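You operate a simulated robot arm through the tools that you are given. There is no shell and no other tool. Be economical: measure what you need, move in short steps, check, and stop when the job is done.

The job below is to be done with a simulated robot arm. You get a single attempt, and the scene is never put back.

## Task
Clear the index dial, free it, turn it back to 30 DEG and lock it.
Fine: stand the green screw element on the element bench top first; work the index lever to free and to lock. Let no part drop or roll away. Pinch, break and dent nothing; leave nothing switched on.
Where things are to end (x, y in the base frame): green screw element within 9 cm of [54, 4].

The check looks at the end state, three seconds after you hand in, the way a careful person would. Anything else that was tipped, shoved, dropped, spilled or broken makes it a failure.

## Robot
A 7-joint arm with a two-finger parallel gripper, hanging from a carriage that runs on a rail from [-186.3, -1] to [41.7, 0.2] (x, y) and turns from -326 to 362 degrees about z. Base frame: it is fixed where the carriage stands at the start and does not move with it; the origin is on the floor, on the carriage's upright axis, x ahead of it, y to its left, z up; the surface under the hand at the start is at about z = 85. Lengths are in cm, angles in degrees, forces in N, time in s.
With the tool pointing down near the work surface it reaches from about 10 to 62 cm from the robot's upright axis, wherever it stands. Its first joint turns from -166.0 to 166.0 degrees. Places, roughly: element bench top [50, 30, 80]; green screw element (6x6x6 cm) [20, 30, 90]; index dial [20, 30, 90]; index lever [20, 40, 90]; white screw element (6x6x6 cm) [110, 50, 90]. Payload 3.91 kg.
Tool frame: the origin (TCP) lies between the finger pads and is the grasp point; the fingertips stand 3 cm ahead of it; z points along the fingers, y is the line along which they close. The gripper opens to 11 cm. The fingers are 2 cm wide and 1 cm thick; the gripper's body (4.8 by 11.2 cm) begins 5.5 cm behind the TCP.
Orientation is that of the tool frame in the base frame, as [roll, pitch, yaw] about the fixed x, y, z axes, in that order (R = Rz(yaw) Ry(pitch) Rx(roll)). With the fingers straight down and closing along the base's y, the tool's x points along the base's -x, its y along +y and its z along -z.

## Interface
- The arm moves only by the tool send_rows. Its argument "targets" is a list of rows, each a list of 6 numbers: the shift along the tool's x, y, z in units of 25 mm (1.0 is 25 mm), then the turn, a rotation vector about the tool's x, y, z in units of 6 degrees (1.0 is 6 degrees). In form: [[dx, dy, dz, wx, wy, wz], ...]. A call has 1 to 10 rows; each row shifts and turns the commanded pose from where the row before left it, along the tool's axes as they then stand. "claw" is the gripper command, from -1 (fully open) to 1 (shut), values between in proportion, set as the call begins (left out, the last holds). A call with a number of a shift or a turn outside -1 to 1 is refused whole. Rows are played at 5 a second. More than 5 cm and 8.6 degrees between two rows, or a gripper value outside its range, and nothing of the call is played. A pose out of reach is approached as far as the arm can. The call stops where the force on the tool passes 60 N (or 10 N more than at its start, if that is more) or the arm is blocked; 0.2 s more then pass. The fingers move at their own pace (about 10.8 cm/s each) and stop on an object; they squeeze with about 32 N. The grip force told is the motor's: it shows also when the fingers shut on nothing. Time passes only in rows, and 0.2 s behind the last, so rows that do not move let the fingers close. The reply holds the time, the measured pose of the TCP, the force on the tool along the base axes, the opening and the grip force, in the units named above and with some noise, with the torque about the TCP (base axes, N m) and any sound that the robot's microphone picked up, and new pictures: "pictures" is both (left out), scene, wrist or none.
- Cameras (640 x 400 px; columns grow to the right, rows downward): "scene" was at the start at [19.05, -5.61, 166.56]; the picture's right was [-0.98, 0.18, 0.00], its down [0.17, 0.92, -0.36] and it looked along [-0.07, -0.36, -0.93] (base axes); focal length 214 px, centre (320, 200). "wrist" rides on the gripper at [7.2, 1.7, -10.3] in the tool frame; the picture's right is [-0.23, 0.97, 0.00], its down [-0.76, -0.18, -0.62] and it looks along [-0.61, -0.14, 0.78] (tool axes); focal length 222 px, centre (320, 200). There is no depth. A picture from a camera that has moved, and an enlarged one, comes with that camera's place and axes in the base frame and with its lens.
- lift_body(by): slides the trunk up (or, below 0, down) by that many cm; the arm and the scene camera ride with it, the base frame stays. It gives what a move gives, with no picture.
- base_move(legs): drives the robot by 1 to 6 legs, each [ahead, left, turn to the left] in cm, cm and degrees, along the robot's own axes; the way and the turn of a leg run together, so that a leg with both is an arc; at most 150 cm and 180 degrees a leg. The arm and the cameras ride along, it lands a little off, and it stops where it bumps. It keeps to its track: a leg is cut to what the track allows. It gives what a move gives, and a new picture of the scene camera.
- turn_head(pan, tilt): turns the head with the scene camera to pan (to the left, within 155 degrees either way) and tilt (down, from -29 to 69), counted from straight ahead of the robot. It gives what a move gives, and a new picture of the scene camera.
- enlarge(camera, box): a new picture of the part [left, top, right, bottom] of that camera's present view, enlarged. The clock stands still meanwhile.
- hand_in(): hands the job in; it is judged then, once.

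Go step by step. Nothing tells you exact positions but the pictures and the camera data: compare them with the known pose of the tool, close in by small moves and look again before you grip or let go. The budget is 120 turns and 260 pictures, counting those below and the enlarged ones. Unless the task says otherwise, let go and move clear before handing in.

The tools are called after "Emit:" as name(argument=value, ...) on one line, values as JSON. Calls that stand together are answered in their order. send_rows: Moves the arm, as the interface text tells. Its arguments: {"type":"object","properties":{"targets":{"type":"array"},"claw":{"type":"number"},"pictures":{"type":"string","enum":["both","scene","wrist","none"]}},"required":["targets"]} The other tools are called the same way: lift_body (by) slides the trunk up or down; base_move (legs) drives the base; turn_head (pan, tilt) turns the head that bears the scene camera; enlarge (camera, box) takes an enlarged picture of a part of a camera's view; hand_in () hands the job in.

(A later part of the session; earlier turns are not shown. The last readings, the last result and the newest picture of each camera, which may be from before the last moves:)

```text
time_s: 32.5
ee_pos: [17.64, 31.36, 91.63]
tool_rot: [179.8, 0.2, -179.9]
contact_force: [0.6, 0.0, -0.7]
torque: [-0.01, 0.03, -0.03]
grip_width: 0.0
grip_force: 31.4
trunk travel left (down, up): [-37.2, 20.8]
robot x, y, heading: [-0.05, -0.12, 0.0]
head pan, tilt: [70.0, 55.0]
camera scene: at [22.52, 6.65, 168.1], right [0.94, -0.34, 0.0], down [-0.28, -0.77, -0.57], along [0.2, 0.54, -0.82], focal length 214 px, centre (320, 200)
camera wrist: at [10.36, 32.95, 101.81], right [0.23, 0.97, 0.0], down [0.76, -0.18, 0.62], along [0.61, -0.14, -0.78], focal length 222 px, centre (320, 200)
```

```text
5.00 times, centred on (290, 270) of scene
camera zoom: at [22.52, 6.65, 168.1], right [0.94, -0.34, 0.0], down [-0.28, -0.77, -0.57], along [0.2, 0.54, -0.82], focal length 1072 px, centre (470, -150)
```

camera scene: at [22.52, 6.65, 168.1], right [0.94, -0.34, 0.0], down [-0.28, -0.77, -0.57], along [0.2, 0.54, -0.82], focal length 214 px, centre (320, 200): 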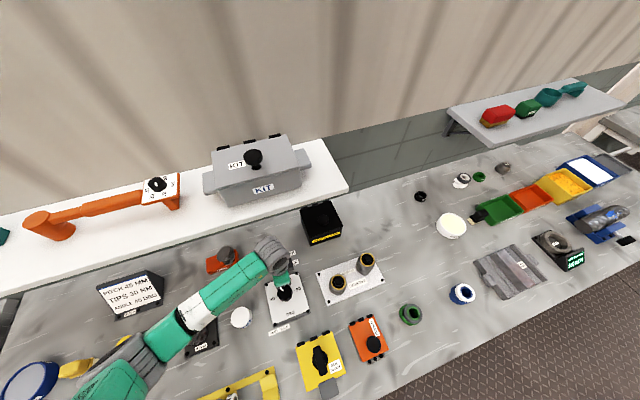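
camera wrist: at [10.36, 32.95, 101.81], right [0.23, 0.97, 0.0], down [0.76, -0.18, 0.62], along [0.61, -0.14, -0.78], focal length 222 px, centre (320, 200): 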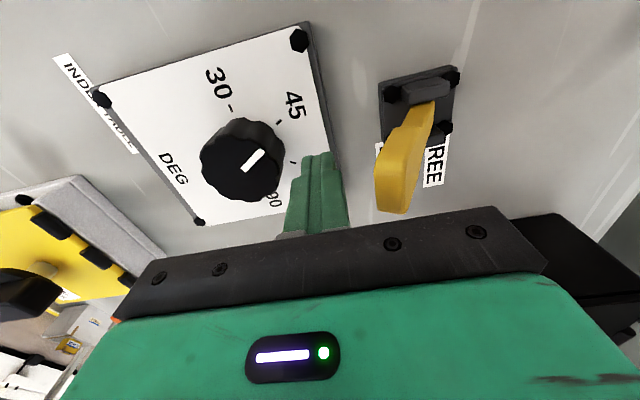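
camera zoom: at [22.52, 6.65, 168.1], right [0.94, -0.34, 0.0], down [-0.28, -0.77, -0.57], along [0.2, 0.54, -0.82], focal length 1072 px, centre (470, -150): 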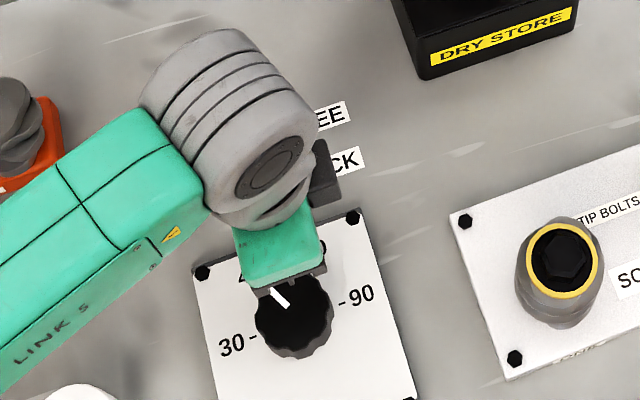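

The force readings show the handle's high tip (z≈94.6) jamming against the finger side as it tries to swing up. I'll raise so the tip meets the lower part of the finger, and push along the arc (+y with a slight rise).

Emit:
send_rows(targets=[[0.16, 0, -0.8, 0, 0, 0], [0, 0.3, -0.75, 0, 0, 0], [0, 0.3, 0, 0, 0, 0], [0, 0.25, -0.14, 0, 0, 0], [0, 0.25, -0.14, 0, 0, 0], [0, 0.25, -0.12, 0, 0, 0], [0, 0.25, -0.1, 0, 0, 0], [0, 0.25, -0.08, 0, 0, 0], [0, 0, 0, 0, 0, 0]], pictures="wrist")

```text
time_s: 34.5
ee_pos: [16.95, 35.01, 96.89]
tool_rot: [-179.9, -0.1, 179.8]
contact_force: [0.3, 0.5, -0.1]
torque: [0.01, 0.01, 0.0]
grip_width: 0.0
grip_force: 32.1
trunk travel left (down, up): [-37.2, 20.8]
robot x, y, heading: [0.31, 0.14, 0.1]
head pan, tilt: [70.0, 55.0]
camera wrist: at [9.79, 36.73, 107.02], right [0.23, 0.97, 0.0], down [0.76, -0.18, 0.62], along [0.61, -0.15, -0.78], focal length 222 px, centre (320, 200)
```

wrist: 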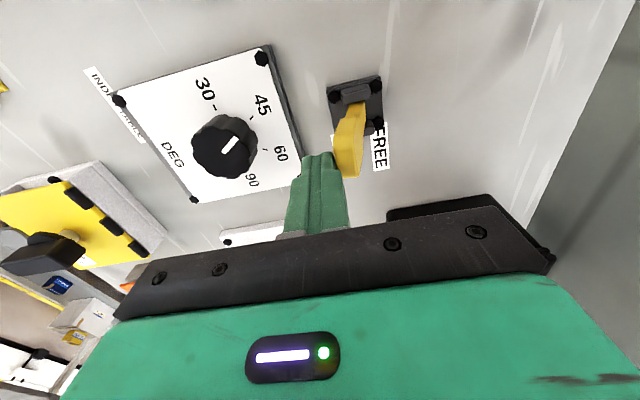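

The lever is now swinging with little force. I keep pushing along the arc.

Emit:
send_rows(targets=[[0, 0.25, -0.06, 0, 0, 0], [0, 0.25, -0.04, 0, 0, 0], [0, 0.25, 0, 0, 0, 0], [0, 0.25, 0, 0, 0, 0], [0, 0.25, 0, 0, 0, 0], [0, 0, 0, 0, 0, 0]], pictures="wrist")

Emit:
enlarge(camera="wrist", box=[220, 50, 500, 250])

```text
time_s: 36.1
ee_pos: [17.03, 36.27, 95.59]
tool_rot: [-178.4, -0.8, 179.0]
contact_force: [0.3, 0.3, 0.4]
torque: [0.0, -0.02, 0.03]
grip_width: 0.0
grip_force: 31.6
trunk travel left (down, up): [-37.2, 20.8]
robot x, y, heading: [-0.16, -0.02, 0.1]
head pan, tilt: [70.0, 55.0]
stopped in row 6: the arm was blocked; the commanded pose is now the measured one
camera wrist: at [10.01, 38.24, 105.93], right [0.25, 0.97, -0.03], down [0.77, -0.17, 0.62], along [0.59, -0.18, -0.79], focal length 222 px, centre (320, 200)
```

wrist: 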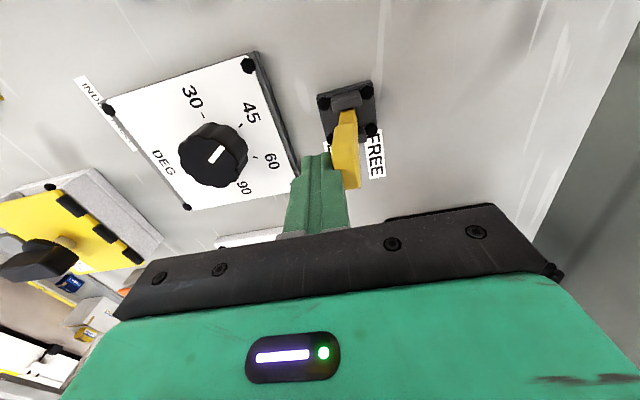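

```text
2.00 times, centred on (360, 150) of wrist
camera zoom: at [10.01, 38.24, 105.93], right [0.25, 0.97, -0.03], down [0.77, -0.17, 0.62], along [0.59, -0.18, -0.79], focal length 444 px, centre (240, 300)
```

zoom: 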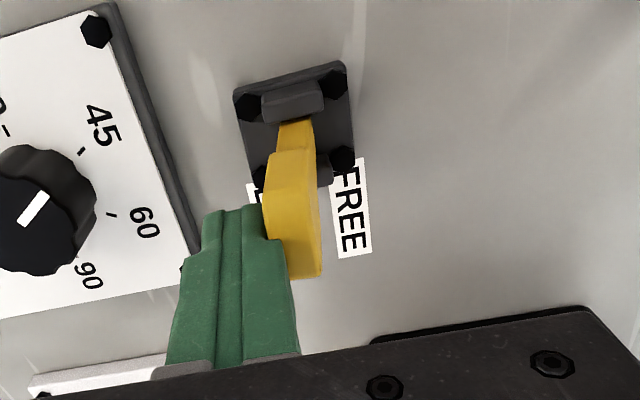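

The arm reported being blocked with no tool force; something else on the arm may be touching. I'll look at the scene.

Emit:
send_rows(targets=[[0, 0, 0, 0, 0, 0]], pictures="scene")

Emit:
enlarge(camera="scene", box=[40, 220, 320, 400])

```text
time_s: 36.5
ee_pos: [16.91, 36.12, 95.66]
tool_rot: [-178.4, -0.8, 178.8]
contact_force: [-0.9, -0.6, -0.3]
torque: [0.0, -0.02, 0.02]
grip_width: 0.01
grip_force: 31.7
trunk travel left (down, up): [-37.2, 20.8]
robot x, y, heading: [0.33, 0.22, 0.1]
head pan, tilt: [70.0, 55.0]
camera scene: at [22.38, 6.04, 167.9], right [0.94, -0.34, 0.0], down [-0.28, -0.78, -0.56], along [0.19, 0.53, -0.83], focal length 214 px, centre (320, 200)
```

scene: 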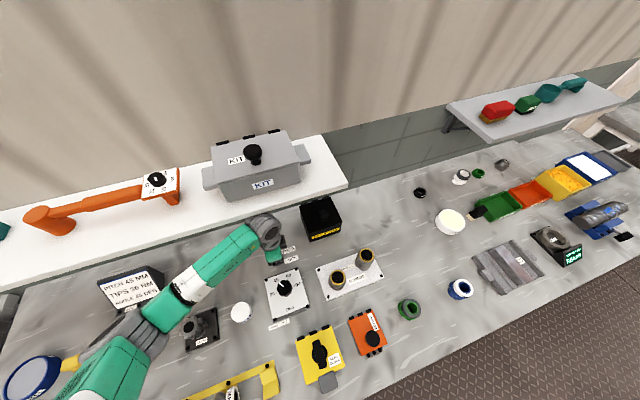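

```text
2.22 times, centred on (180, 310) of scene
camera zoom: at [22.38, 6.04, 167.9], right [0.94, -0.34, 0.0], down [-0.28, -0.78, -0.56], along [0.19, 0.53, -0.83], focal length 477 px, centre (631, -44)
```

zoom: 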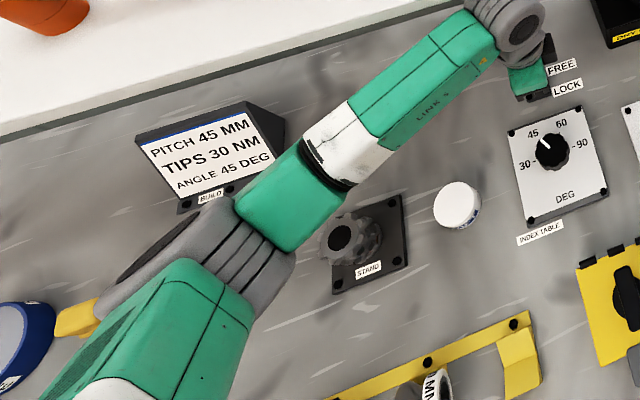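

The elbow has sunk onto the area of the yellow head cap and stand. I'll raise the whole trunk to take it straight off and inspect that area.

Emit:
lift_body(by=10)

Emit:
enlarge(camera="scene", box=[0, 200, 320, 400])

Emit:
enlarge(camera="wrist", box=[0, 0, 640, 400])

```text
time_s: 37.5
ee_pos: [12.88, 33.47, 96.48]
tool_rot: [-171.6, -10.6, 178.8]
contact_force: [0.0, 0.0, -0.2]
torque: [0.01, -0.04, -0.01]
grip_width: 0.04
grip_force: 31.8
trunk travel left (down, up): [-44.6, 13.4]
robot x, y, heading: [-0.19, 0.13, 0.1]
head pan, tilt: [70.0, 55.0]
stopped: the arm was blocked; the commanded pose is now the measured one
```

```text
2.00 times, centred on (160, 300) of scene
camera zoom: at [22.42, 6.25, 175.68], right [0.94, -0.34, 0.0], down [-0.28, -0.77, -0.57], along [0.19, 0.53, -0.82], focal length 429 px, centre (640, 0)
```

zoom: 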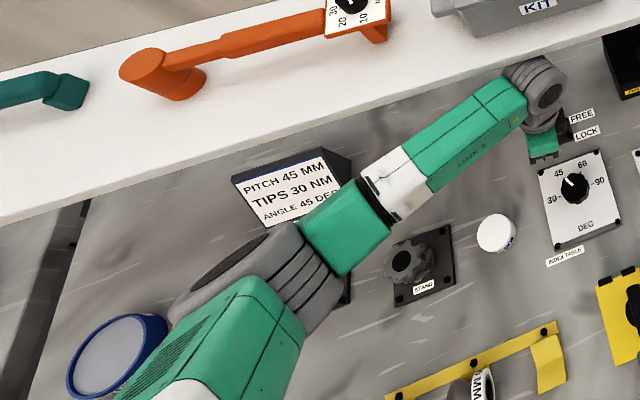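

```text
1.00 times, centred on (320, 200) of wrist (not enlarged: the box is as wide or as high as the picture)
camera zoom: at [7.71, 36.61, 107.46], right [0.22, 0.96, -0.18], down [0.86, -0.1, 0.49], along [0.45, -0.27, -0.85], focal length 222 px, centre (320, 200)
```

zoom: 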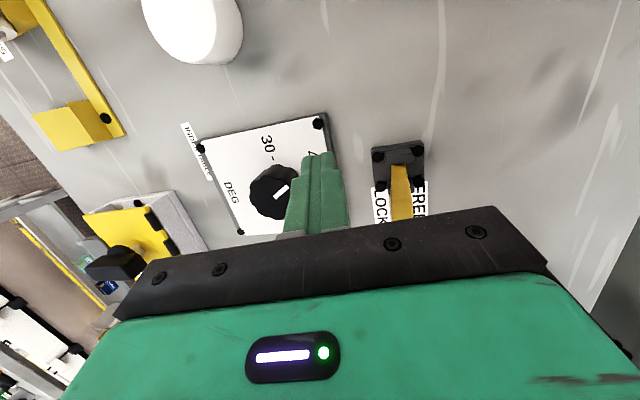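

The trunk rose but the hand did not, so the arm is caught on something. I'll turn the head toward the elbow for a better look before moving more.

Emit:
turn_head(pan=125, tilt=50)

```text
time_s: 38.8
ee_pos: [12.85, 33.55, 96.4]
tool_rot: [-172.0, -10.5, 178.7]
contact_force: [0.2, 0.2, -0.6]
torque: [0.0, -0.01, -0.01]
grip_width: 0.01
grip_force: 32.5
trunk travel left (down, up): [-44.6, 13.4]
robot x, y, heading: [-0.23, 0.15, -0.2]
head pan, tilt: [125.0, 50.0]
camera scene: at [15.59, 5.77, 176.08], right [0.82, 0.57, -0.01], down [0.44, -0.63, -0.64], along [-0.37, 0.52, -0.77], focal length 214 px, centre (320, 200)
```

scene: 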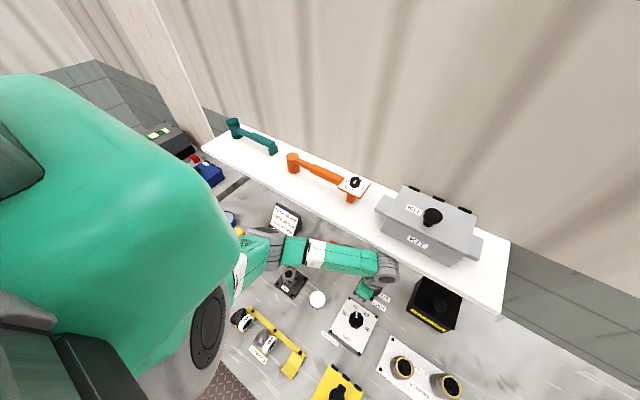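

Emit:
enlarge(camera="scene", box=[200, 190, 400, 330])

Emit:
turn_head(pan=95, tilt=65)

```text
2.86 times, centred on (300, 260) of scene
camera zoom: at [15.59, 5.77, 176.08], right [0.82, 0.57, -0.01], down [0.44, -0.63, -0.64], along [-0.37, 0.52, -0.77], focal length 613 px, centre (377, 29)
```

zoom: 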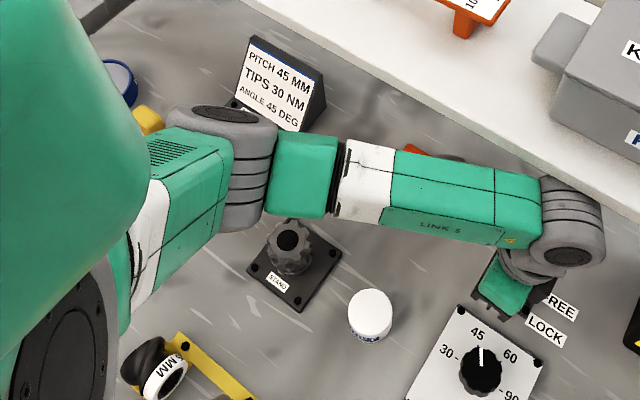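

```text
time_s: 39.7
ee_pos: [12.99, 33.54, 96.39]
tool_rot: [-171.8, -10.5, 178.9]
contact_force: [0.6, 0.2, -0.6]
torque: [0.05, 0.0, 0.0]
grip_width: 0.0
grip_force: 32.0
trunk travel left (down, up): [-44.6, 13.4]
robot x, y, heading: [-0.36, 0.24, -0.1]
head pan, tilt: [95.0, 65.0]
camera scene: at [19.48, 5.5, 174.26], right [1.0, 0.09, 0.0], down [0.08, -0.91, -0.42], along [-0.04, 0.41, -0.91], focal length 214 px, centre (320, 200)
```

scene: 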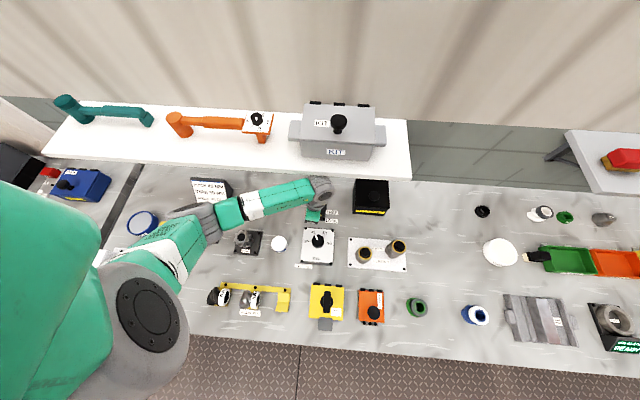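

The picture explains it: the wrist joint ran into the front edge of the white shelf and is now pressed up under it. I'll lower the trunk slightly to unload it, then slide the hand out toward -y.

Emit:
lift_body(by=-2.5)

Emit:
enlarge(camera="scene", box=[240, 140, 400, 260])

```text
time_s: 40.4
ee_pos: [13.13, 34.93, 94.36]
tool_rot: [-172.6, -10.1, 179.1]
contact_force: [0.3, 0.0, 0.6]
torque: [0.01, 0.01, 0.0]
grip_width: 0.0
grip_force: 31.9
trunk travel left (down, up): [-42.1, 15.9]
robot x, y, heading: [0.1, -0.11, -0.1]
head pan, tilt: [95.0, 65.0]
```

```text
3.33 times, centred on (320, 200) of scene
camera zoom: at [19.58, 5.91, 171.87], right [1.0, 0.09, 0.0], down [0.08, -0.9, -0.42], along [-0.04, 0.42, -0.91], focal length 715 px, centre (320, 200)
```

zoom: 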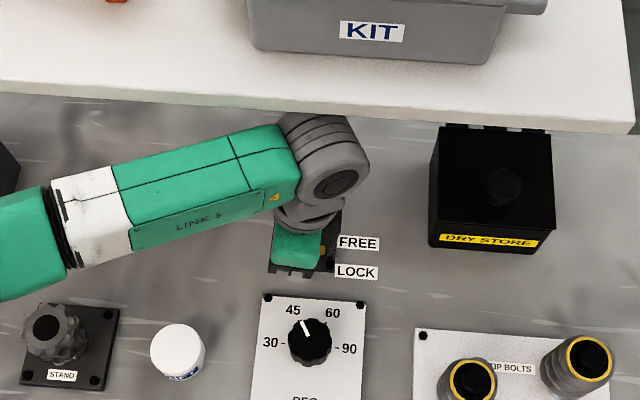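

The wrist is free of the shelf now. I'll slide the hand out toward -y.

Emit:
send_rows(targets=[[0, -0.6, -0.1, 0, 0, 0], [0, -0.8, -0.1, 0, 0, 0], [0, -0.8, -0.1, 0, 0, 0], [0, 0, 0, 0, 0, 0]])

```text
time_s: 41.4
ee_pos: [13.2, 29.46, 95.78]
tool_rot: [-172.5, -10.2, 179.1]
contact_force: [-0.4, 0.1, -0.4]
torque: [0.01, -0.01, -0.02]
grip_width: 0.01
grip_force: 31.6
trunk travel left (down, up): [-42.1, 15.9]
robot x, y, heading: [-0.34, 0.04, -0.3]
head pan, tilt: [95.0, 65.0]
camera scene: at [19.58, 5.91, 171.86], right [1.0, 0.09, 0.0], down [0.08, -0.9, -0.42], along [-0.04, 0.42, -0.91], focal length 214 px, centre (320, 200)
camera wrist: at [7.99, 32.44, 106.87], right [0.22, 0.96, -0.17], down [0.86, -0.11, 0.5], along [0.46, -0.25, -0.85], focal length 222 px, centre (320, 200)
```

scene: 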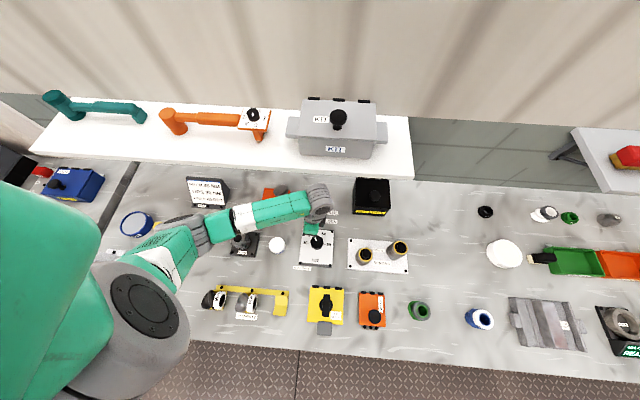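
wrist: 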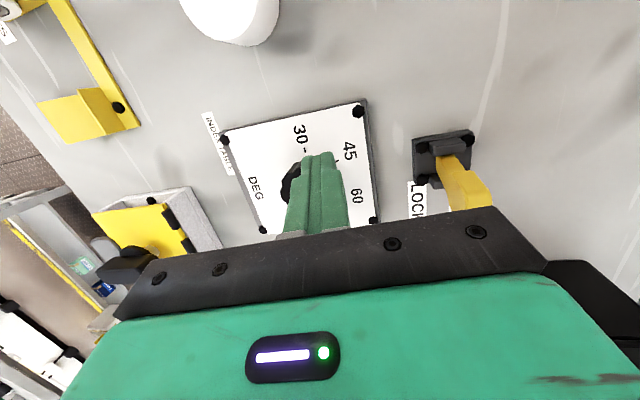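

The hand is clear of the shelf. I'll tilt the tool about 30° so the fingertips lead toward +y and the wrist stays well away from the shelf edge.

Emit:
send_rows(targets=[[0, 0, 0, -0.6, -0.85, 0], [0, 0, 0, -0.6, -0.85, 0], [0, 0, 0, -0.9, 0, 0], [0, 0, 0, -0.9, 0, 0], [0, 0, 0, -0.9, 0, 0], [0, 0, 0, -0.9, 0, 0], [0, 0, 0, -0.9, 0, 0], [0, 0, 0, -0.55, 0, 0], [0, 0, 0, 0, 0, 0]])

```text
time_s: 43.4
ee_pos: [13.45, 29.54, 95.85]
tool_rot: [149.9, -0.1, 179.8]
contact_force: [-0.3, 0.5, 0.5]
torque: [0.02, -0.01, 0.03]
grip_width: 0.01
grip_force: 32.8
trunk travel left (down, up): [-42.1, 15.9]
robot x, y, heading: [0.13, 0.08, -0.2]
head pan, tilt: [95.0, 65.0]
camera scene: at [19.58, 5.91, 171.86], right [1.0, 0.09, 0.0], down [0.08, -0.9, -0.42], along [-0.04, 0.42, -0.91], focal length 214 px, centre (320, 200)
camera wrist: at [6.23, 25.7, 105.52], right [0.23, 0.84, 0.49], down [0.76, -0.47, 0.45], along [0.61, 0.27, -0.75], focal length 222 px, centre (320, 200)
```

scene: 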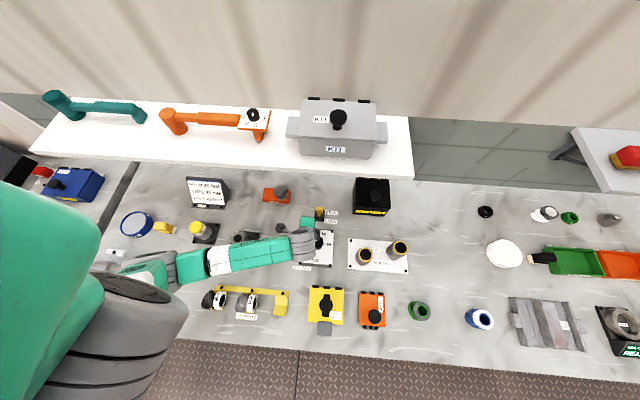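
wrist: 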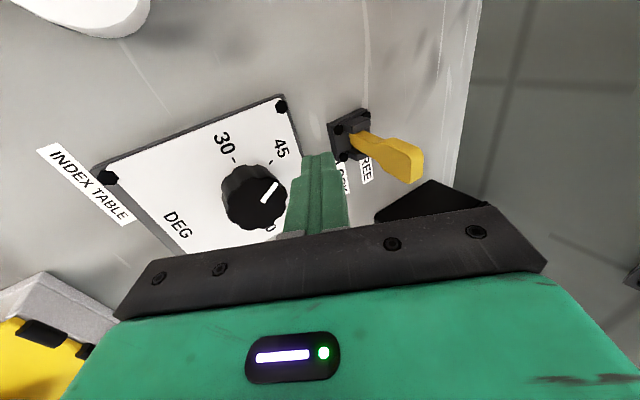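

Emit:
enlarge(camera="scene", box=[280, 190, 360, 270])

Emit:
enlarge(camera="wrist", box=[240, 70, 480, 220])

Emit:
enlarge(camera="scene", box=[110, 160, 300, 280])

```text
5.00 times, centred on (320, 230) of scene
camera zoom: at [19.58, 5.91, 171.86], right [1.0, 0.09, 0.0], down [0.08, -0.9, -0.42], along [-0.04, 0.42, -0.91], focal length 1072 px, centre (320, 50)
```

zoom: 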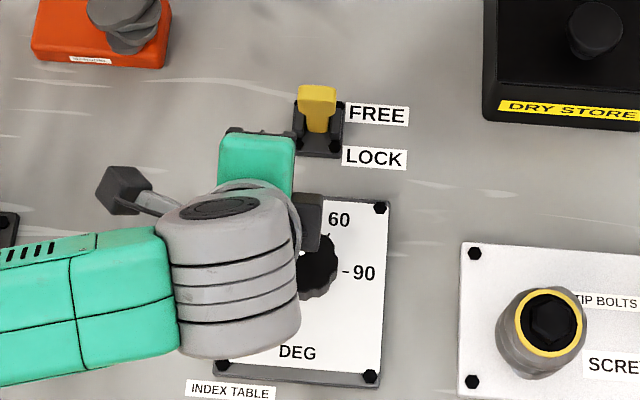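

```text
2.67 times, centred on (360, 145) of wrist
camera zoom: at [6.23, 25.7, 105.52], right [0.23, 0.84, 0.49], down [0.76, -0.47, 0.45], along [0.61, 0.27, -0.75], focal length 592 px, centre (213, 347)
```

zoom: 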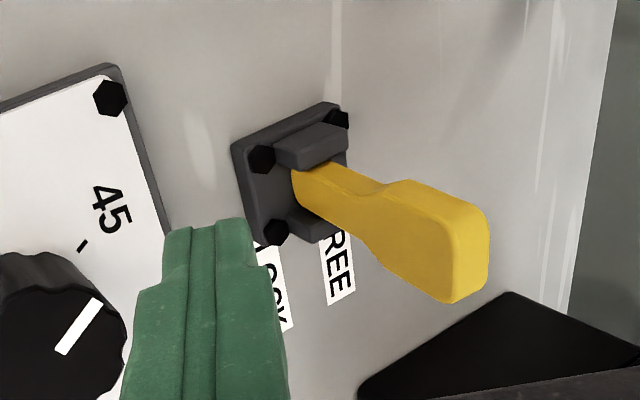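

```text
3.33 times, centred on (205, 220) of scene
camera zoom: at [19.58, 5.91, 171.86], right [1.0, 0.09, 0.0], down [0.08, -0.9, -0.42], along [-0.04, 0.42, -0.91], focal length 715 px, centre (703, 133)
```

zoom: 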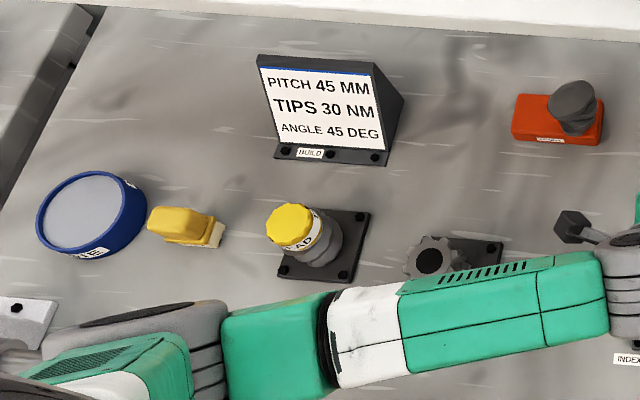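

The lever now stands about vertical and everything around looks intact. I'll bring the tilted fingers in front of it.

Emit:
send_rows(targets=[[-0.68, -0.23, 0.4, 0, 0, 0], [-0.68, -0.23, 0.4, 0, 0, 0], [0, 0.348, 0.2, 0, 0, 0], [0, 0.348, 0.2, 0, 0, 0], [0, 0.348, 0.2, 0, 0, 0], [0, 0.348, 0.2, 0, 0, 0], [0, 0, 0, 0, 0, 0]])

Emit:
enlarge(camera="wrist", box=[240, 70, 480, 220])

```text
time_s: 45.0
ee_pos: [16.69, 33.41, 93.56]
tool_rot: [149.9, -0.1, 179.8]
contact_force: [0.7, 1.0, -0.6]
torque: [0.0, 0.01, 0.02]
grip_width: 0.0
grip_force: 32.5
trunk travel left (down, up): [-42.1, 15.9]
robot x, y, heading: [0.02, -0.02, -0.1]
head pan, tilt: [95.0, 65.0]
camera scene: at [19.58, 5.91, 171.86], right [1.0, 0.09, 0.0], down [0.08, -0.9, -0.42], along [-0.04, 0.42, -0.91], focal length 214 px, centre (320, 200)
camera wrist: at [9.53, 29.72, 103.18], right [0.23, 0.84, 0.49], down [0.76, -0.47, 0.45], along [0.61, 0.27, -0.75], focal length 222 px, centre (320, 200)
```

scene: 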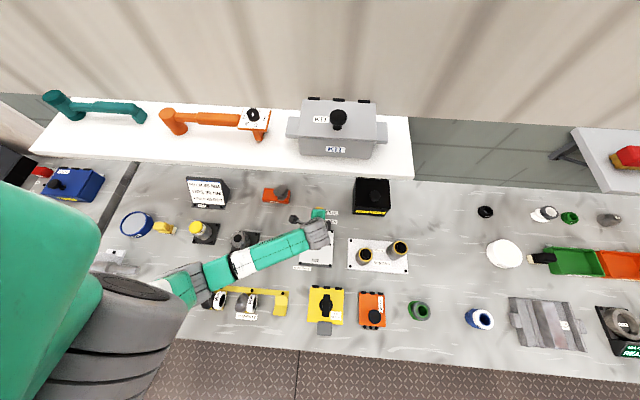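
wrist: 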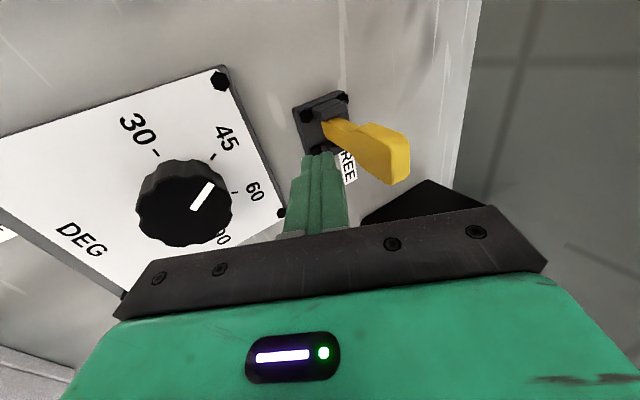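

```text
2.67 times, centred on (360, 145) of wrist
camera zoom: at [9.53, 29.72, 103.18], right [0.23, 0.84, 0.49], down [0.76, -0.47, 0.45], along [0.61, 0.27, -0.75], focal length 592 px, centre (213, 347)
```

zoom: 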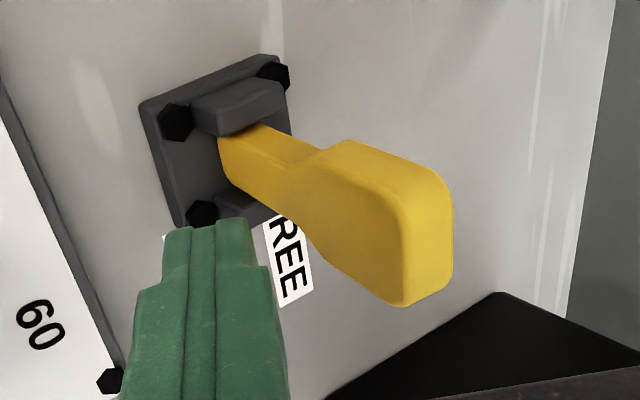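

The fingertips are just short of the handle. I push toward FREE in small steps.

Emit:
send_rows(targets=[[0, 0.21, 0.12, 0, 0, 0], [0, 0.21, 0.12, 0, 0, 0], [0, 0.21, 0.12, 0, 0, 0], [0, 0.21, 0.12, 0, 0, 0], [0, 0.21, 0.12, 0, 0, 0], [0, 0, 0, 0, 0, 0]], pictures="wrist")

Emit:
enlarge(camera="scene", box=[280, 190, 360, 270])

```text
time_s: 46.4
ee_pos: [16.72, 36.33, 93.57]
tool_rot: [150.0, -0.1, 179.7]
contact_force: [-0.3, -1.4, -1.0]
torque: [-0.05, 0.01, -0.01]
grip_width: 0.01
grip_force: 31.4
trunk travel left (down, up): [-42.1, 15.9]
robot x, y, heading: [0.36, 0.22, -0.1]
head pan, tilt: [95.0, 65.0]
camera wrist: at [9.47, 32.66, 103.25], right [0.23, 0.84, 0.49], down [0.76, -0.47, 0.45], along [0.61, 0.27, -0.75], focal length 222 px, centre (320, 200)
```

wrist: 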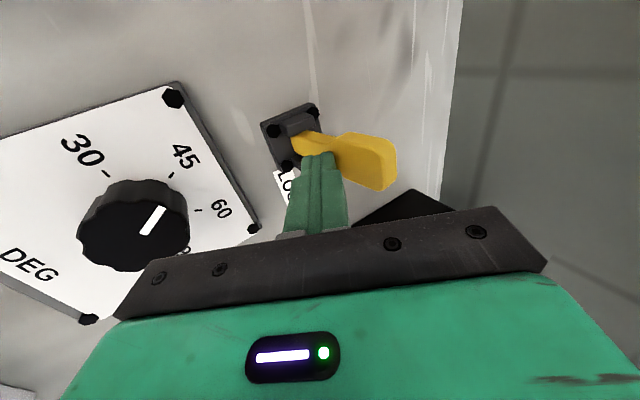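

```text
5.00 times, centred on (320, 230) of scene
camera zoom: at [19.58, 5.9, 171.85], right [1.0, 0.09, 0.0], down [0.08, -0.9, -0.42], along [-0.04, 0.42, -0.91], focal length 1072 px, centre (320, 50)
```

zoom: 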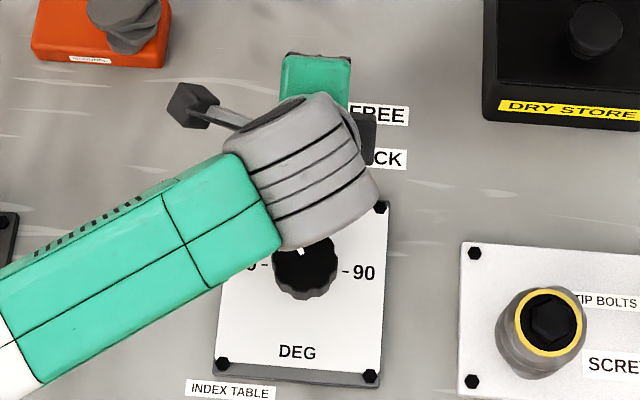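

Light contact, and the lever is moving. I push on in small steps.

Emit:
send_rows(targets=[[0, 0.21, 0.12, 0, 0, 0], [0, 0.21, 0.12, 0, 0, 0], [0, 0.21, 0.12, 0, 0, 0], [0, 0, 0, 0, 0, 0]], pictures="wrist")

Emit:
enlarge(camera="wrist", box=[240, 70, 480, 220])

```text
time_s: 47.4
ee_pos: [16.74, 38.31, 93.49]
tool_rot: [149.9, -0.1, 179.7]
contact_force: [0.3, -0.7, 0.0]
torque: [0.01, -0.03, 0.0]
grip_width: 0.0
grip_force: 32.0
trunk travel left (down, up): [-42.1, 15.9]
robot x, y, heading: [0.03, -0.22, -0.1]
head pan, tilt: [95.0, 65.0]
camera wrist: at [9.56, 34.54, 103.19], right [0.23, 0.84, 0.49], down [0.76, -0.47, 0.45], along [0.61, 0.27, -0.75], focal length 222 px, centre (320, 200)
```

wrist: 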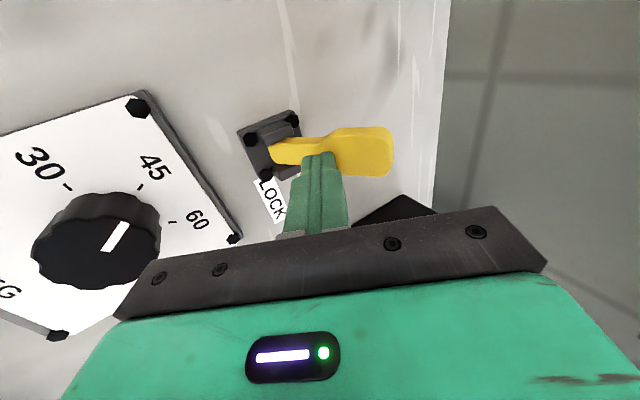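

```text
2.67 times, centred on (360, 145) of wrist
camera zoom: at [9.56, 34.54, 103.19], right [0.23, 0.84, 0.49], down [0.76, -0.47, 0.45], along [0.61, 0.27, -0.75], focal length 592 px, centre (213, 347)
```

zoom: 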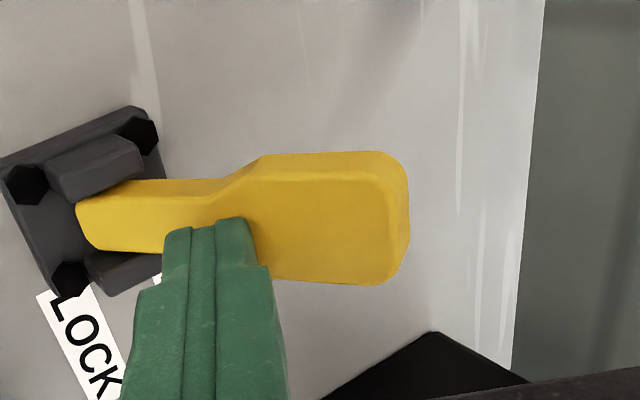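

Emit:
send_rows(targets=[[0, 0.17, 0.1, 0, 0, 0], [0, 0.17, 0.1, 0, 0, 0], [0, 0, 0, 0, 0, 0]], pictures="wrist")

Emit:
send_rows(targets=[[0, 0.14, 0.08, 0, 0, 0], [0, 0.14, 0.08, 0, 0, 0], [0, 0, 0, 0, 0, 0]], pictures="wrist")

```text
time_s: 48.2
ee_pos: [16.79, 38.65, 93.34]
tool_rot: [150.1, 0.0, 179.8]
contact_force: [-12.5, -34.9, 33.8]
torque: [-0.01, 0.3, 0.38]
grip_width: 0.02
grip_force: 32.3
trunk travel left (down, up): [-42.1, 15.9]
robot x, y, heading: [-0.38, -0.08, -0.2]
head pan, tilt: [95.0, 65.0]
stopped in row 3: the force on the tool passed its limit at 62 N (the readings are from after the stop); the commanded pose is now the measured one
camera wrist: at [9.61, 34.88, 103.13], right [0.23, 0.84, 0.48], down [0.76, -0.47, 0.45], along [0.61, 0.26, -0.75], focal length 222 px, centre (320, 200)
```

wrist: 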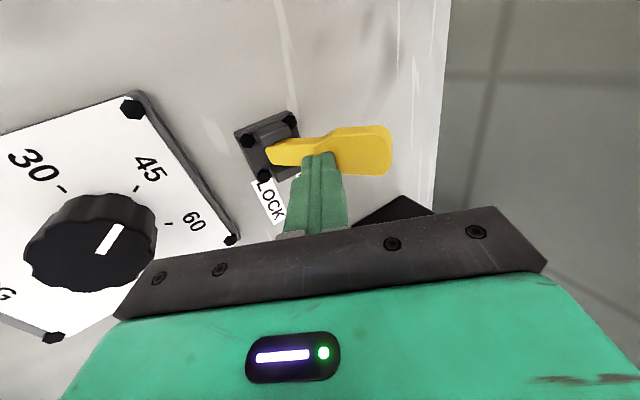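

```text
time_s: 48.5
ee_pos: [16.75, 38.64, 93.52]
tool_rot: [150.4, -0.1, 179.6]
contact_force: [-14.4, -39.5, 30.7]
torque: [-0.13, 0.38, 0.44]
grip_width: 0.0
grip_force: 31.8
trunk travel left (down, up): [-42.1, 15.9]
robot x, y, heading: [0.42, -0.24, -0.1]
head pan, tilt: [95.0, 65.0]
stopped in row 1: the force on the tool passed its limit at 68 N (the readings are from after the stop); the commanded pose is now the measured one
camera wrist: at [9.63, 34.92, 103.15], right [0.23, 0.84, 0.48], down [0.76, -0.47, 0.45], along [0.61, 0.26, -0.75], focal length 222 px, centre (320, 200)
```

wrist: 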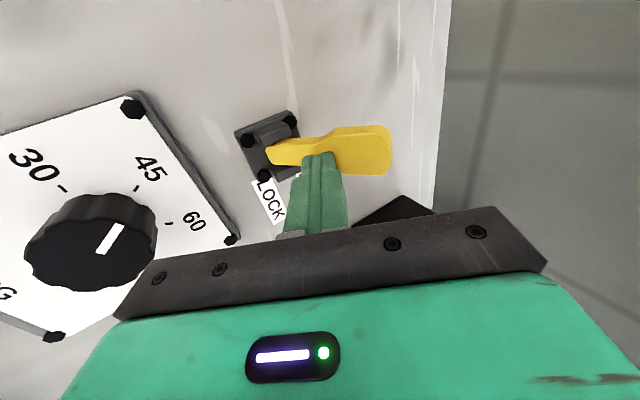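

The lever hit its FREE stop. I retreat toward -y, rise and straighten the tool above the dial.

Emit:
send_rows(targets=[[0, -0.3, -0.2, 0, 0, 0], [0, -0.52, -0.4, 0, 0, 0], [0, -0.52, -0.5, 0, 0, 0], [0, -0.52, -0.6, 0, 0, 0], [0, -0.6, -0.9, 0, 0, 0], [0, -0.6, -0.9, 0, 0, 0], [0, -0.3, -0.9, 0, 0, 0], [0, 0, 0, 0, 0, 0]], pictures="none")

Emit:
send_rows(targets=[[0, 0, 0, 1, 0, 0], [0, 0, 0, 1, 0, 0], [0, 0, 0, 1, 0, 0], [0, 0, 0, 1, 0, 0], [0, 0, 0, 0.95, 0, 0], [0, 0, 0, 0, 0, 0]])

Emit:
enlarge(camera="wrist", box=[220, 20, 460, 180])

```text
time_s: 50.3
ee_pos: [17.02, 26.51, 98.75]
tool_rot: [150.1, -0.1, 179.8]
contact_force: [-0.2, 0.6, 0.1]
torque: [-0.01, 0.01, 0.0]
grip_width: 0.01
grip_force: 32.1
trunk travel left (down, up): [-42.1, 15.9]
robot x, y, heading: [0.05, -0.32, -0.2]
head pan, tilt: [95.0, 65.0]
```

```text
time_s: 51.7
ee_pos: [16.98, 26.43, 98.91]
tool_rot: [179.8, 0.0, 179.7]
contact_force: [-0.6, -0.5, 0.4]
torque: [0.04, -0.03, 0.01]
grip_width: 0.0
grip_force: 31.9
trunk travel left (down, up): [-42.1, 15.9]
robot x, y, heading: [-0.41, -0.09, -0.1]
head pan, tilt: [95.0, 65.0]
camera scene: at [19.54, 5.91, 171.86], right [1.0, 0.09, 0.0], down [0.08, -0.9, -0.42], along [-0.04, 0.42, -0.91], focal length 214 px, centre (320, 200)
camera wrist: at [9.77, 28.08, 109.14], right [0.23, 0.97, 0.0], down [0.76, -0.18, 0.62], along [0.61, -0.14, -0.78], focal length 222 px, centre (320, 200)
```

scene: 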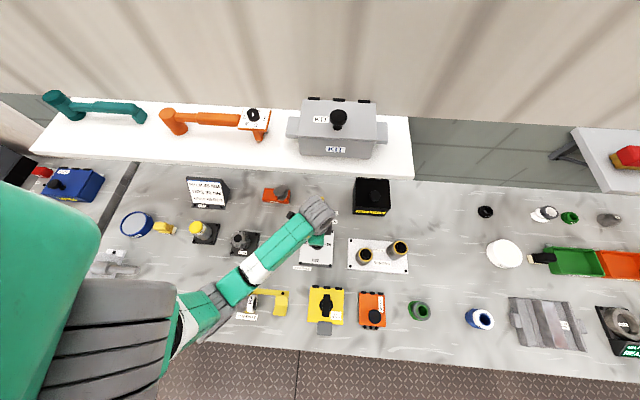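
wrist: 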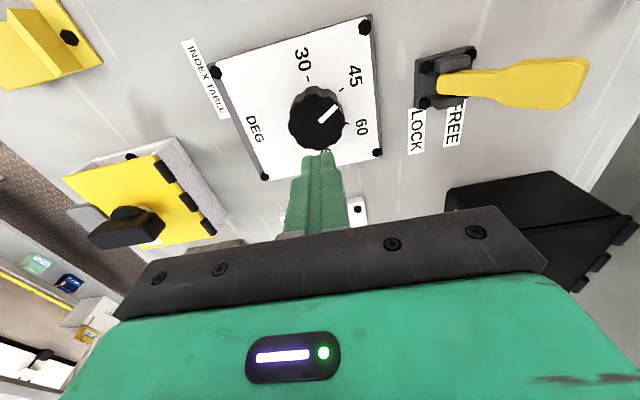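

```text
2.50 times, centred on (340, 100) of wrist
camera zoom: at [9.77, 28.08, 109.14], right [0.23, 0.97, 0.0], down [0.76, -0.18, 0.62], along [0.61, -0.14, -0.78], focal length 555 px, centre (270, 450)
```

zoom: 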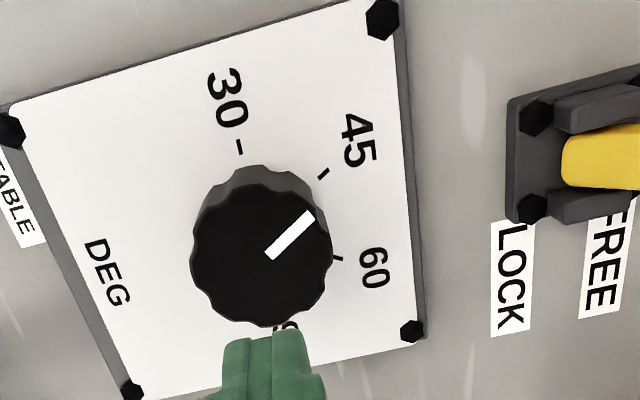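

The lever is at FREE. The ticks at 30, 45, 60 and 90 lie at 180°, 120°, 60° and 0° around the knob centre [16.65, 26.2], and the mark stands at 45. So I need +60° counterclockwise. I'll pre-rotate the tool -30°, open to 7.5 cm and centre above the knob.

Emit:
send_rows(targets=[[0.13, -0.08, 0, 0, 0, 0], [0, 0, 0, 0, 0, 1], [0, 0, 0, 0, 0, 1], [0, 0, 0, 0, 0, 1], [0, 0, 0, 0, 0, 1], [0, 0, 0, 0, 0, 1], [0, 0, 0, 0, 0, 0]], claw=-0.36)

Emit:
enlarge(camera="wrist", box=[220, 60, 460, 220])

```text
time_s: 53.3
ee_pos: [16.6, 26.14, 98.91]
tool_rot: [179.7, -0.2, 149.6]
contact_force: [-1.1, -0.2, 0.3]
torque: [0.01, 0.01, 0.03]
grip_width: 7.49
grip_force: 0.0
trunk travel left (down, up): [-42.1, 15.9]
robot x, y, heading: [0.19, -0.09, 0.0]
head pan, tilt: [95.0, 65.0]
camera scene: at [19.53, 5.9, 171.86], right [1.0, 0.09, 0.0], down [0.08, -0.9, -0.42], along [-0.04, 0.42, -0.91], focal length 214 px, centre (320, 200)
camera wrist: at [11.23, 31.19, 109.18], right [0.69, 0.72, 0.0], down [0.57, -0.54, 0.62], along [0.45, -0.42, -0.78], focal length 222 px, centre (320, 200)
```

scene: 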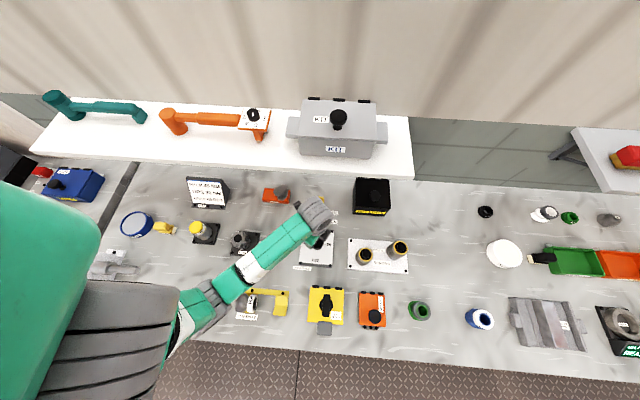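
wrist: 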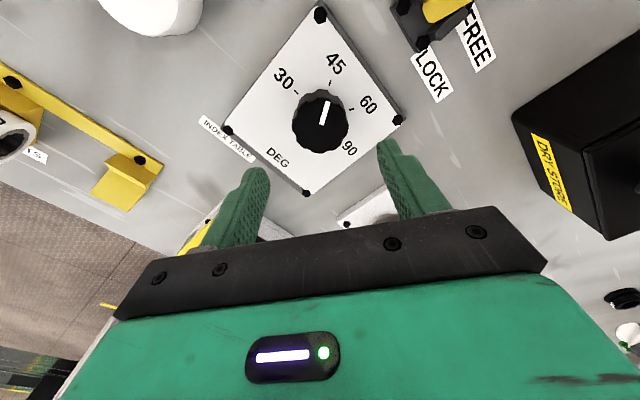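

```text
2.50 times, centred on (340, 140) of wrist
camera zoom: at [11.23, 31.19, 109.18], right [0.69, 0.72, 0.0], down [0.57, -0.54, 0.62], along [0.45, -0.42, -0.78], focal length 555 px, centre (270, 350)
```

zoom: 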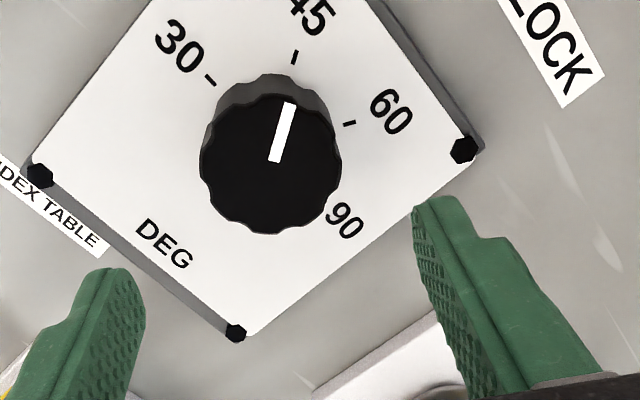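

The knob is centred between the fingers. I lower around it.

Emit:
send_rows(targets=[[0, 0, 0.8, 0, 0, 0], [0, 0, 0.8, 0, 0, 0], [0, 0, 0.7, 0, 0, 0], [0, 0, 0.6, 0, 0, 0], [0, 0, 0.4, 0, 0, 0], [0, 0, 0, 0, 0, 0]])

Emit:
enlarge(camera="wrist", box=[200, 80, 440, 240])

```text
time_s: 54.7
ee_pos: [16.85, 26.35, 90.5]
tool_rot: [179.7, -0.2, 149.7]
contact_force: [-0.1, 0.4, -0.4]
torque: [0.05, 0.01, -0.03]
grip_width: 7.48
grip_force: 0.1
trunk travel left (down, up): [-42.1, 15.9]
robot x, y, heading: [0.31, 0.01, -0.0]
head pan, tilt: [95.0, 65.0]
camera scene: at [19.53, 5.9, 171.86], right [1.0, 0.09, 0.0], down [0.08, -0.9, -0.42], along [-0.04, 0.42, -0.91], focal length 214 px, centre (320, 200)
camera wrist: at [11.45, 31.26, 100.82], right [0.69, 0.73, 0.0], down [0.57, -0.54, 0.62], along [0.45, -0.42, -0.78], focal length 222 px, centre (320, 200)
```

scene: 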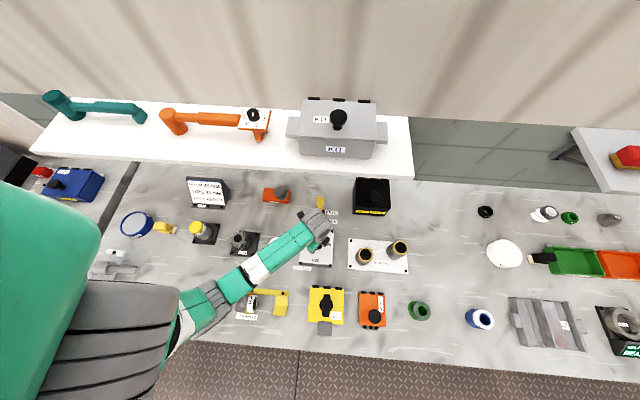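
wrist: 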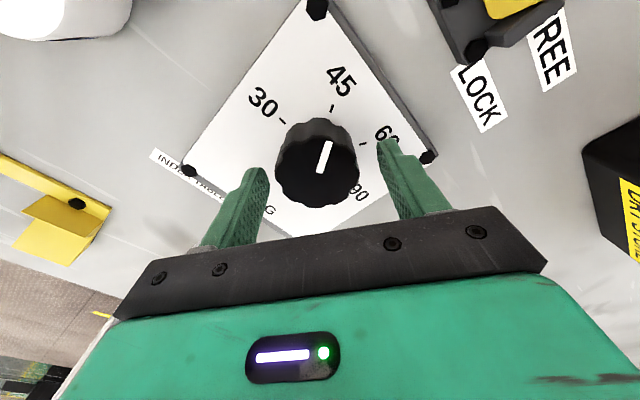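

```text
2.50 times, centred on (320, 160) of wrist
camera zoom: at [11.45, 31.26, 100.82], right [0.69, 0.73, 0.0], down [0.57, -0.54, 0.62], along [0.45, -0.42, -0.78], focal length 555 px, centre (320, 300)
```

zoom: 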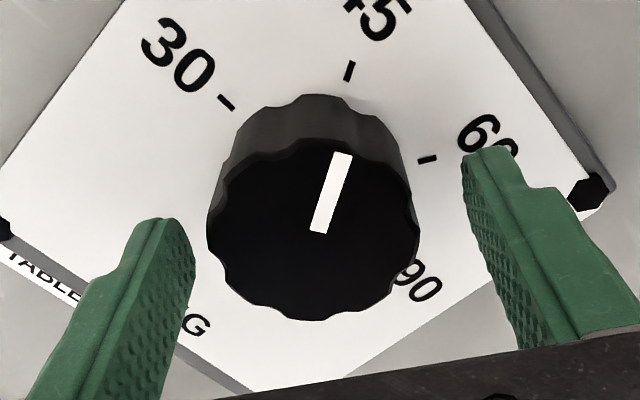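

Aligned. I close on the knob.

Emit:
send_rows(targets=[[0.06, 0.06, 0, 0, 0, 0], [0, 0, 0, 0, 0, 0], [0, 0, 0, 0, 0, 0], [0, 0, 0, 0, 0, 0]], claw=1, pictures="wrist")

```text
time_s: 55.7
ee_pos: [16.82, 26.16, 90.51]
tool_rot: [180.0, -0.1, 149.5]
contact_force: [-3.9, -15.8, 10.7]
torque: [-1.17, 1.04, 0.01]
grip_width: 5.16
grip_force: 44.7
trunk travel left (down, up): [-42.1, 15.9]
robot x, y, heading: [-0.25, 0.01, 0.1]
head pan, tilt: [95.0, 65.0]
camera wrist: at [11.33, 31.24, 100.74], right [0.69, 0.73, 0.0], down [0.57, -0.54, 0.62], along [0.45, -0.43, -0.78], focal length 222 px, centre (320, 200)
```

wrist: 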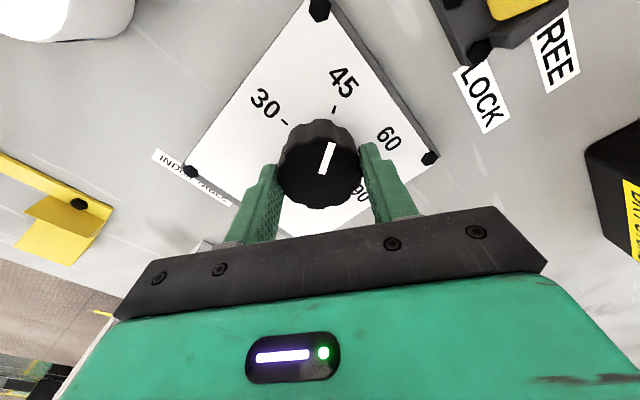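

Gripped at 5.16 cm. I turn the knob 30° first and check.

Emit:
send_rows(targets=[[0, -0.05, 0, 0, 0, -0.5], [0, 0, 0, 0, 0, -0.9], [0, 0, 0, 0, 0, -0.9], [0, 0, 0, 0, 0, -0.9], [0, 0, 0, 0, 0, -0.9], [0, 0, 0, 0, 0, -0.9], [0, 0, 0, 0, 0, 0]], pictures="wrist")

Emit:
enlarge(camera="wrist", box=[200, 80, 440, 240])

```text
time_s: 57.3
ee_pos: [16.63, 26.3, 90.54]
tool_rot: [179.7, 0.0, 179.7]
contact_force: [10.7, -3.2, -30.6]
torque: [-0.65, -0.29, 0.02]
grip_width: 5.17
grip_force: 45.5
trunk travel left (down, up): [-42.1, 15.9]
robot x, y, heading: [0.3, 0.03, -0.1]
head pan, tilt: [95.0, 65.0]
camera wrist: at [9.48, 27.88, 100.76], right [0.23, 0.97, 0.0], down [0.76, -0.18, 0.62], along [0.61, -0.14, -0.78], focal length 222 px, centre (320, 200)
```

wrist: 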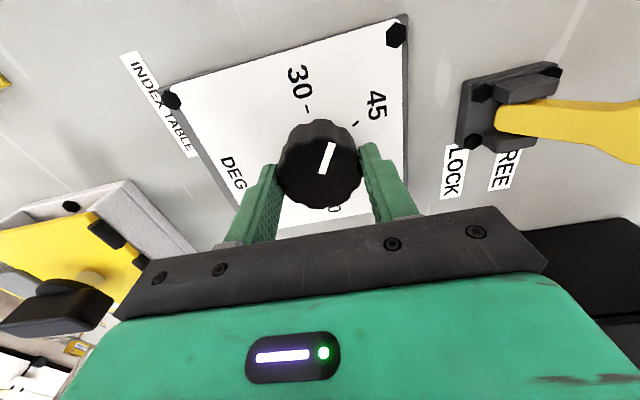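

```text
2.50 times, centred on (320, 160) of wrist
camera zoom: at [9.48, 27.88, 100.76], right [0.23, 0.97, 0.0], down [0.76, -0.18, 0.62], along [0.61, -0.14, -0.78], focal length 555 px, centre (320, 300)
```

zoom: 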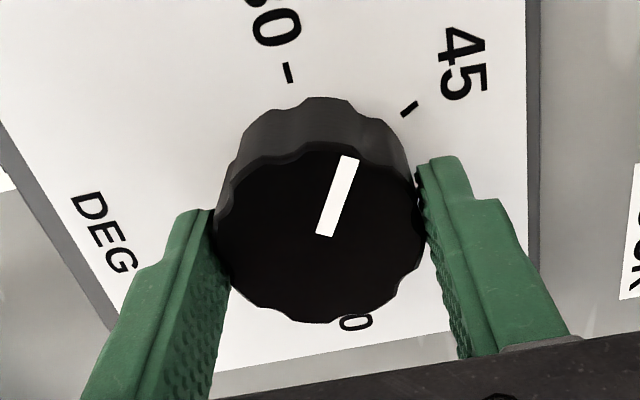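

The knob turns with the hand. Another 30°.

Emit:
send_rows(targets=[[0, 0, 0.03, 0, 0, -0.5], [0, 0, 0, 0, 0, -0.9], [0, 0, 0, 0, 0, -0.9], [0, 0, 0, 0, 0, -0.9], [0, 0, 0, 0, 0, -0.9], [0, 0, 0, 0, 0, -0.9], [0, 0, 0, 0, 0, 0]], pictures="wrist")

Emit:
enlarge(camera="wrist", box=[200, 80, 440, 240])

```text
time_s: 58.9
ee_pos: [16.53, 26.38, 90.48]
tool_rot: [179.7, 0.2, -150.3]
contact_force: [4.5, -6.5, -11.2]
torque: [-0.95, -0.14, 0.01]
grip_width: 5.18
grip_force: 44.5
trunk travel left (down, up): [-42.1, 15.9]
robot x, y, heading: [0.3, 0.09, -0.2]
head pan, tilt: [95.0, 65.0]
camera wrist: at [9.55, 24.05, 100.77], right [-0.29, 0.96, 0.0], down [0.75, 0.22, 0.62], along [0.6, 0.18, -0.78], focal length 222 px, centre (320, 200)
```

wrist: 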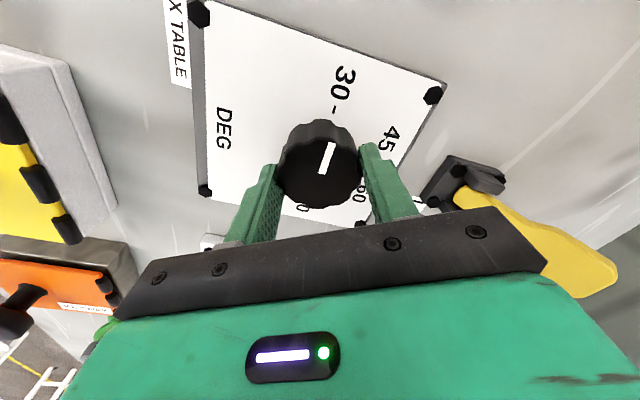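

```text
2.50 times, centred on (320, 160) of wrist
camera zoom: at [9.55, 24.05, 100.77], right [-0.29, 0.96, 0.0], down [0.75, 0.22, 0.62], along [0.6, 0.18, -0.78], focal length 555 px, centre (320, 300)
```

zoom: 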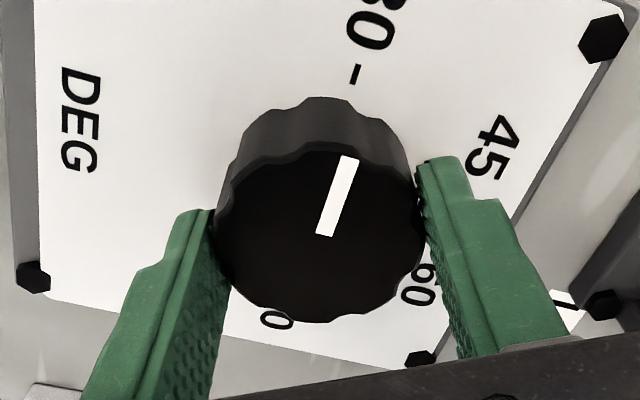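

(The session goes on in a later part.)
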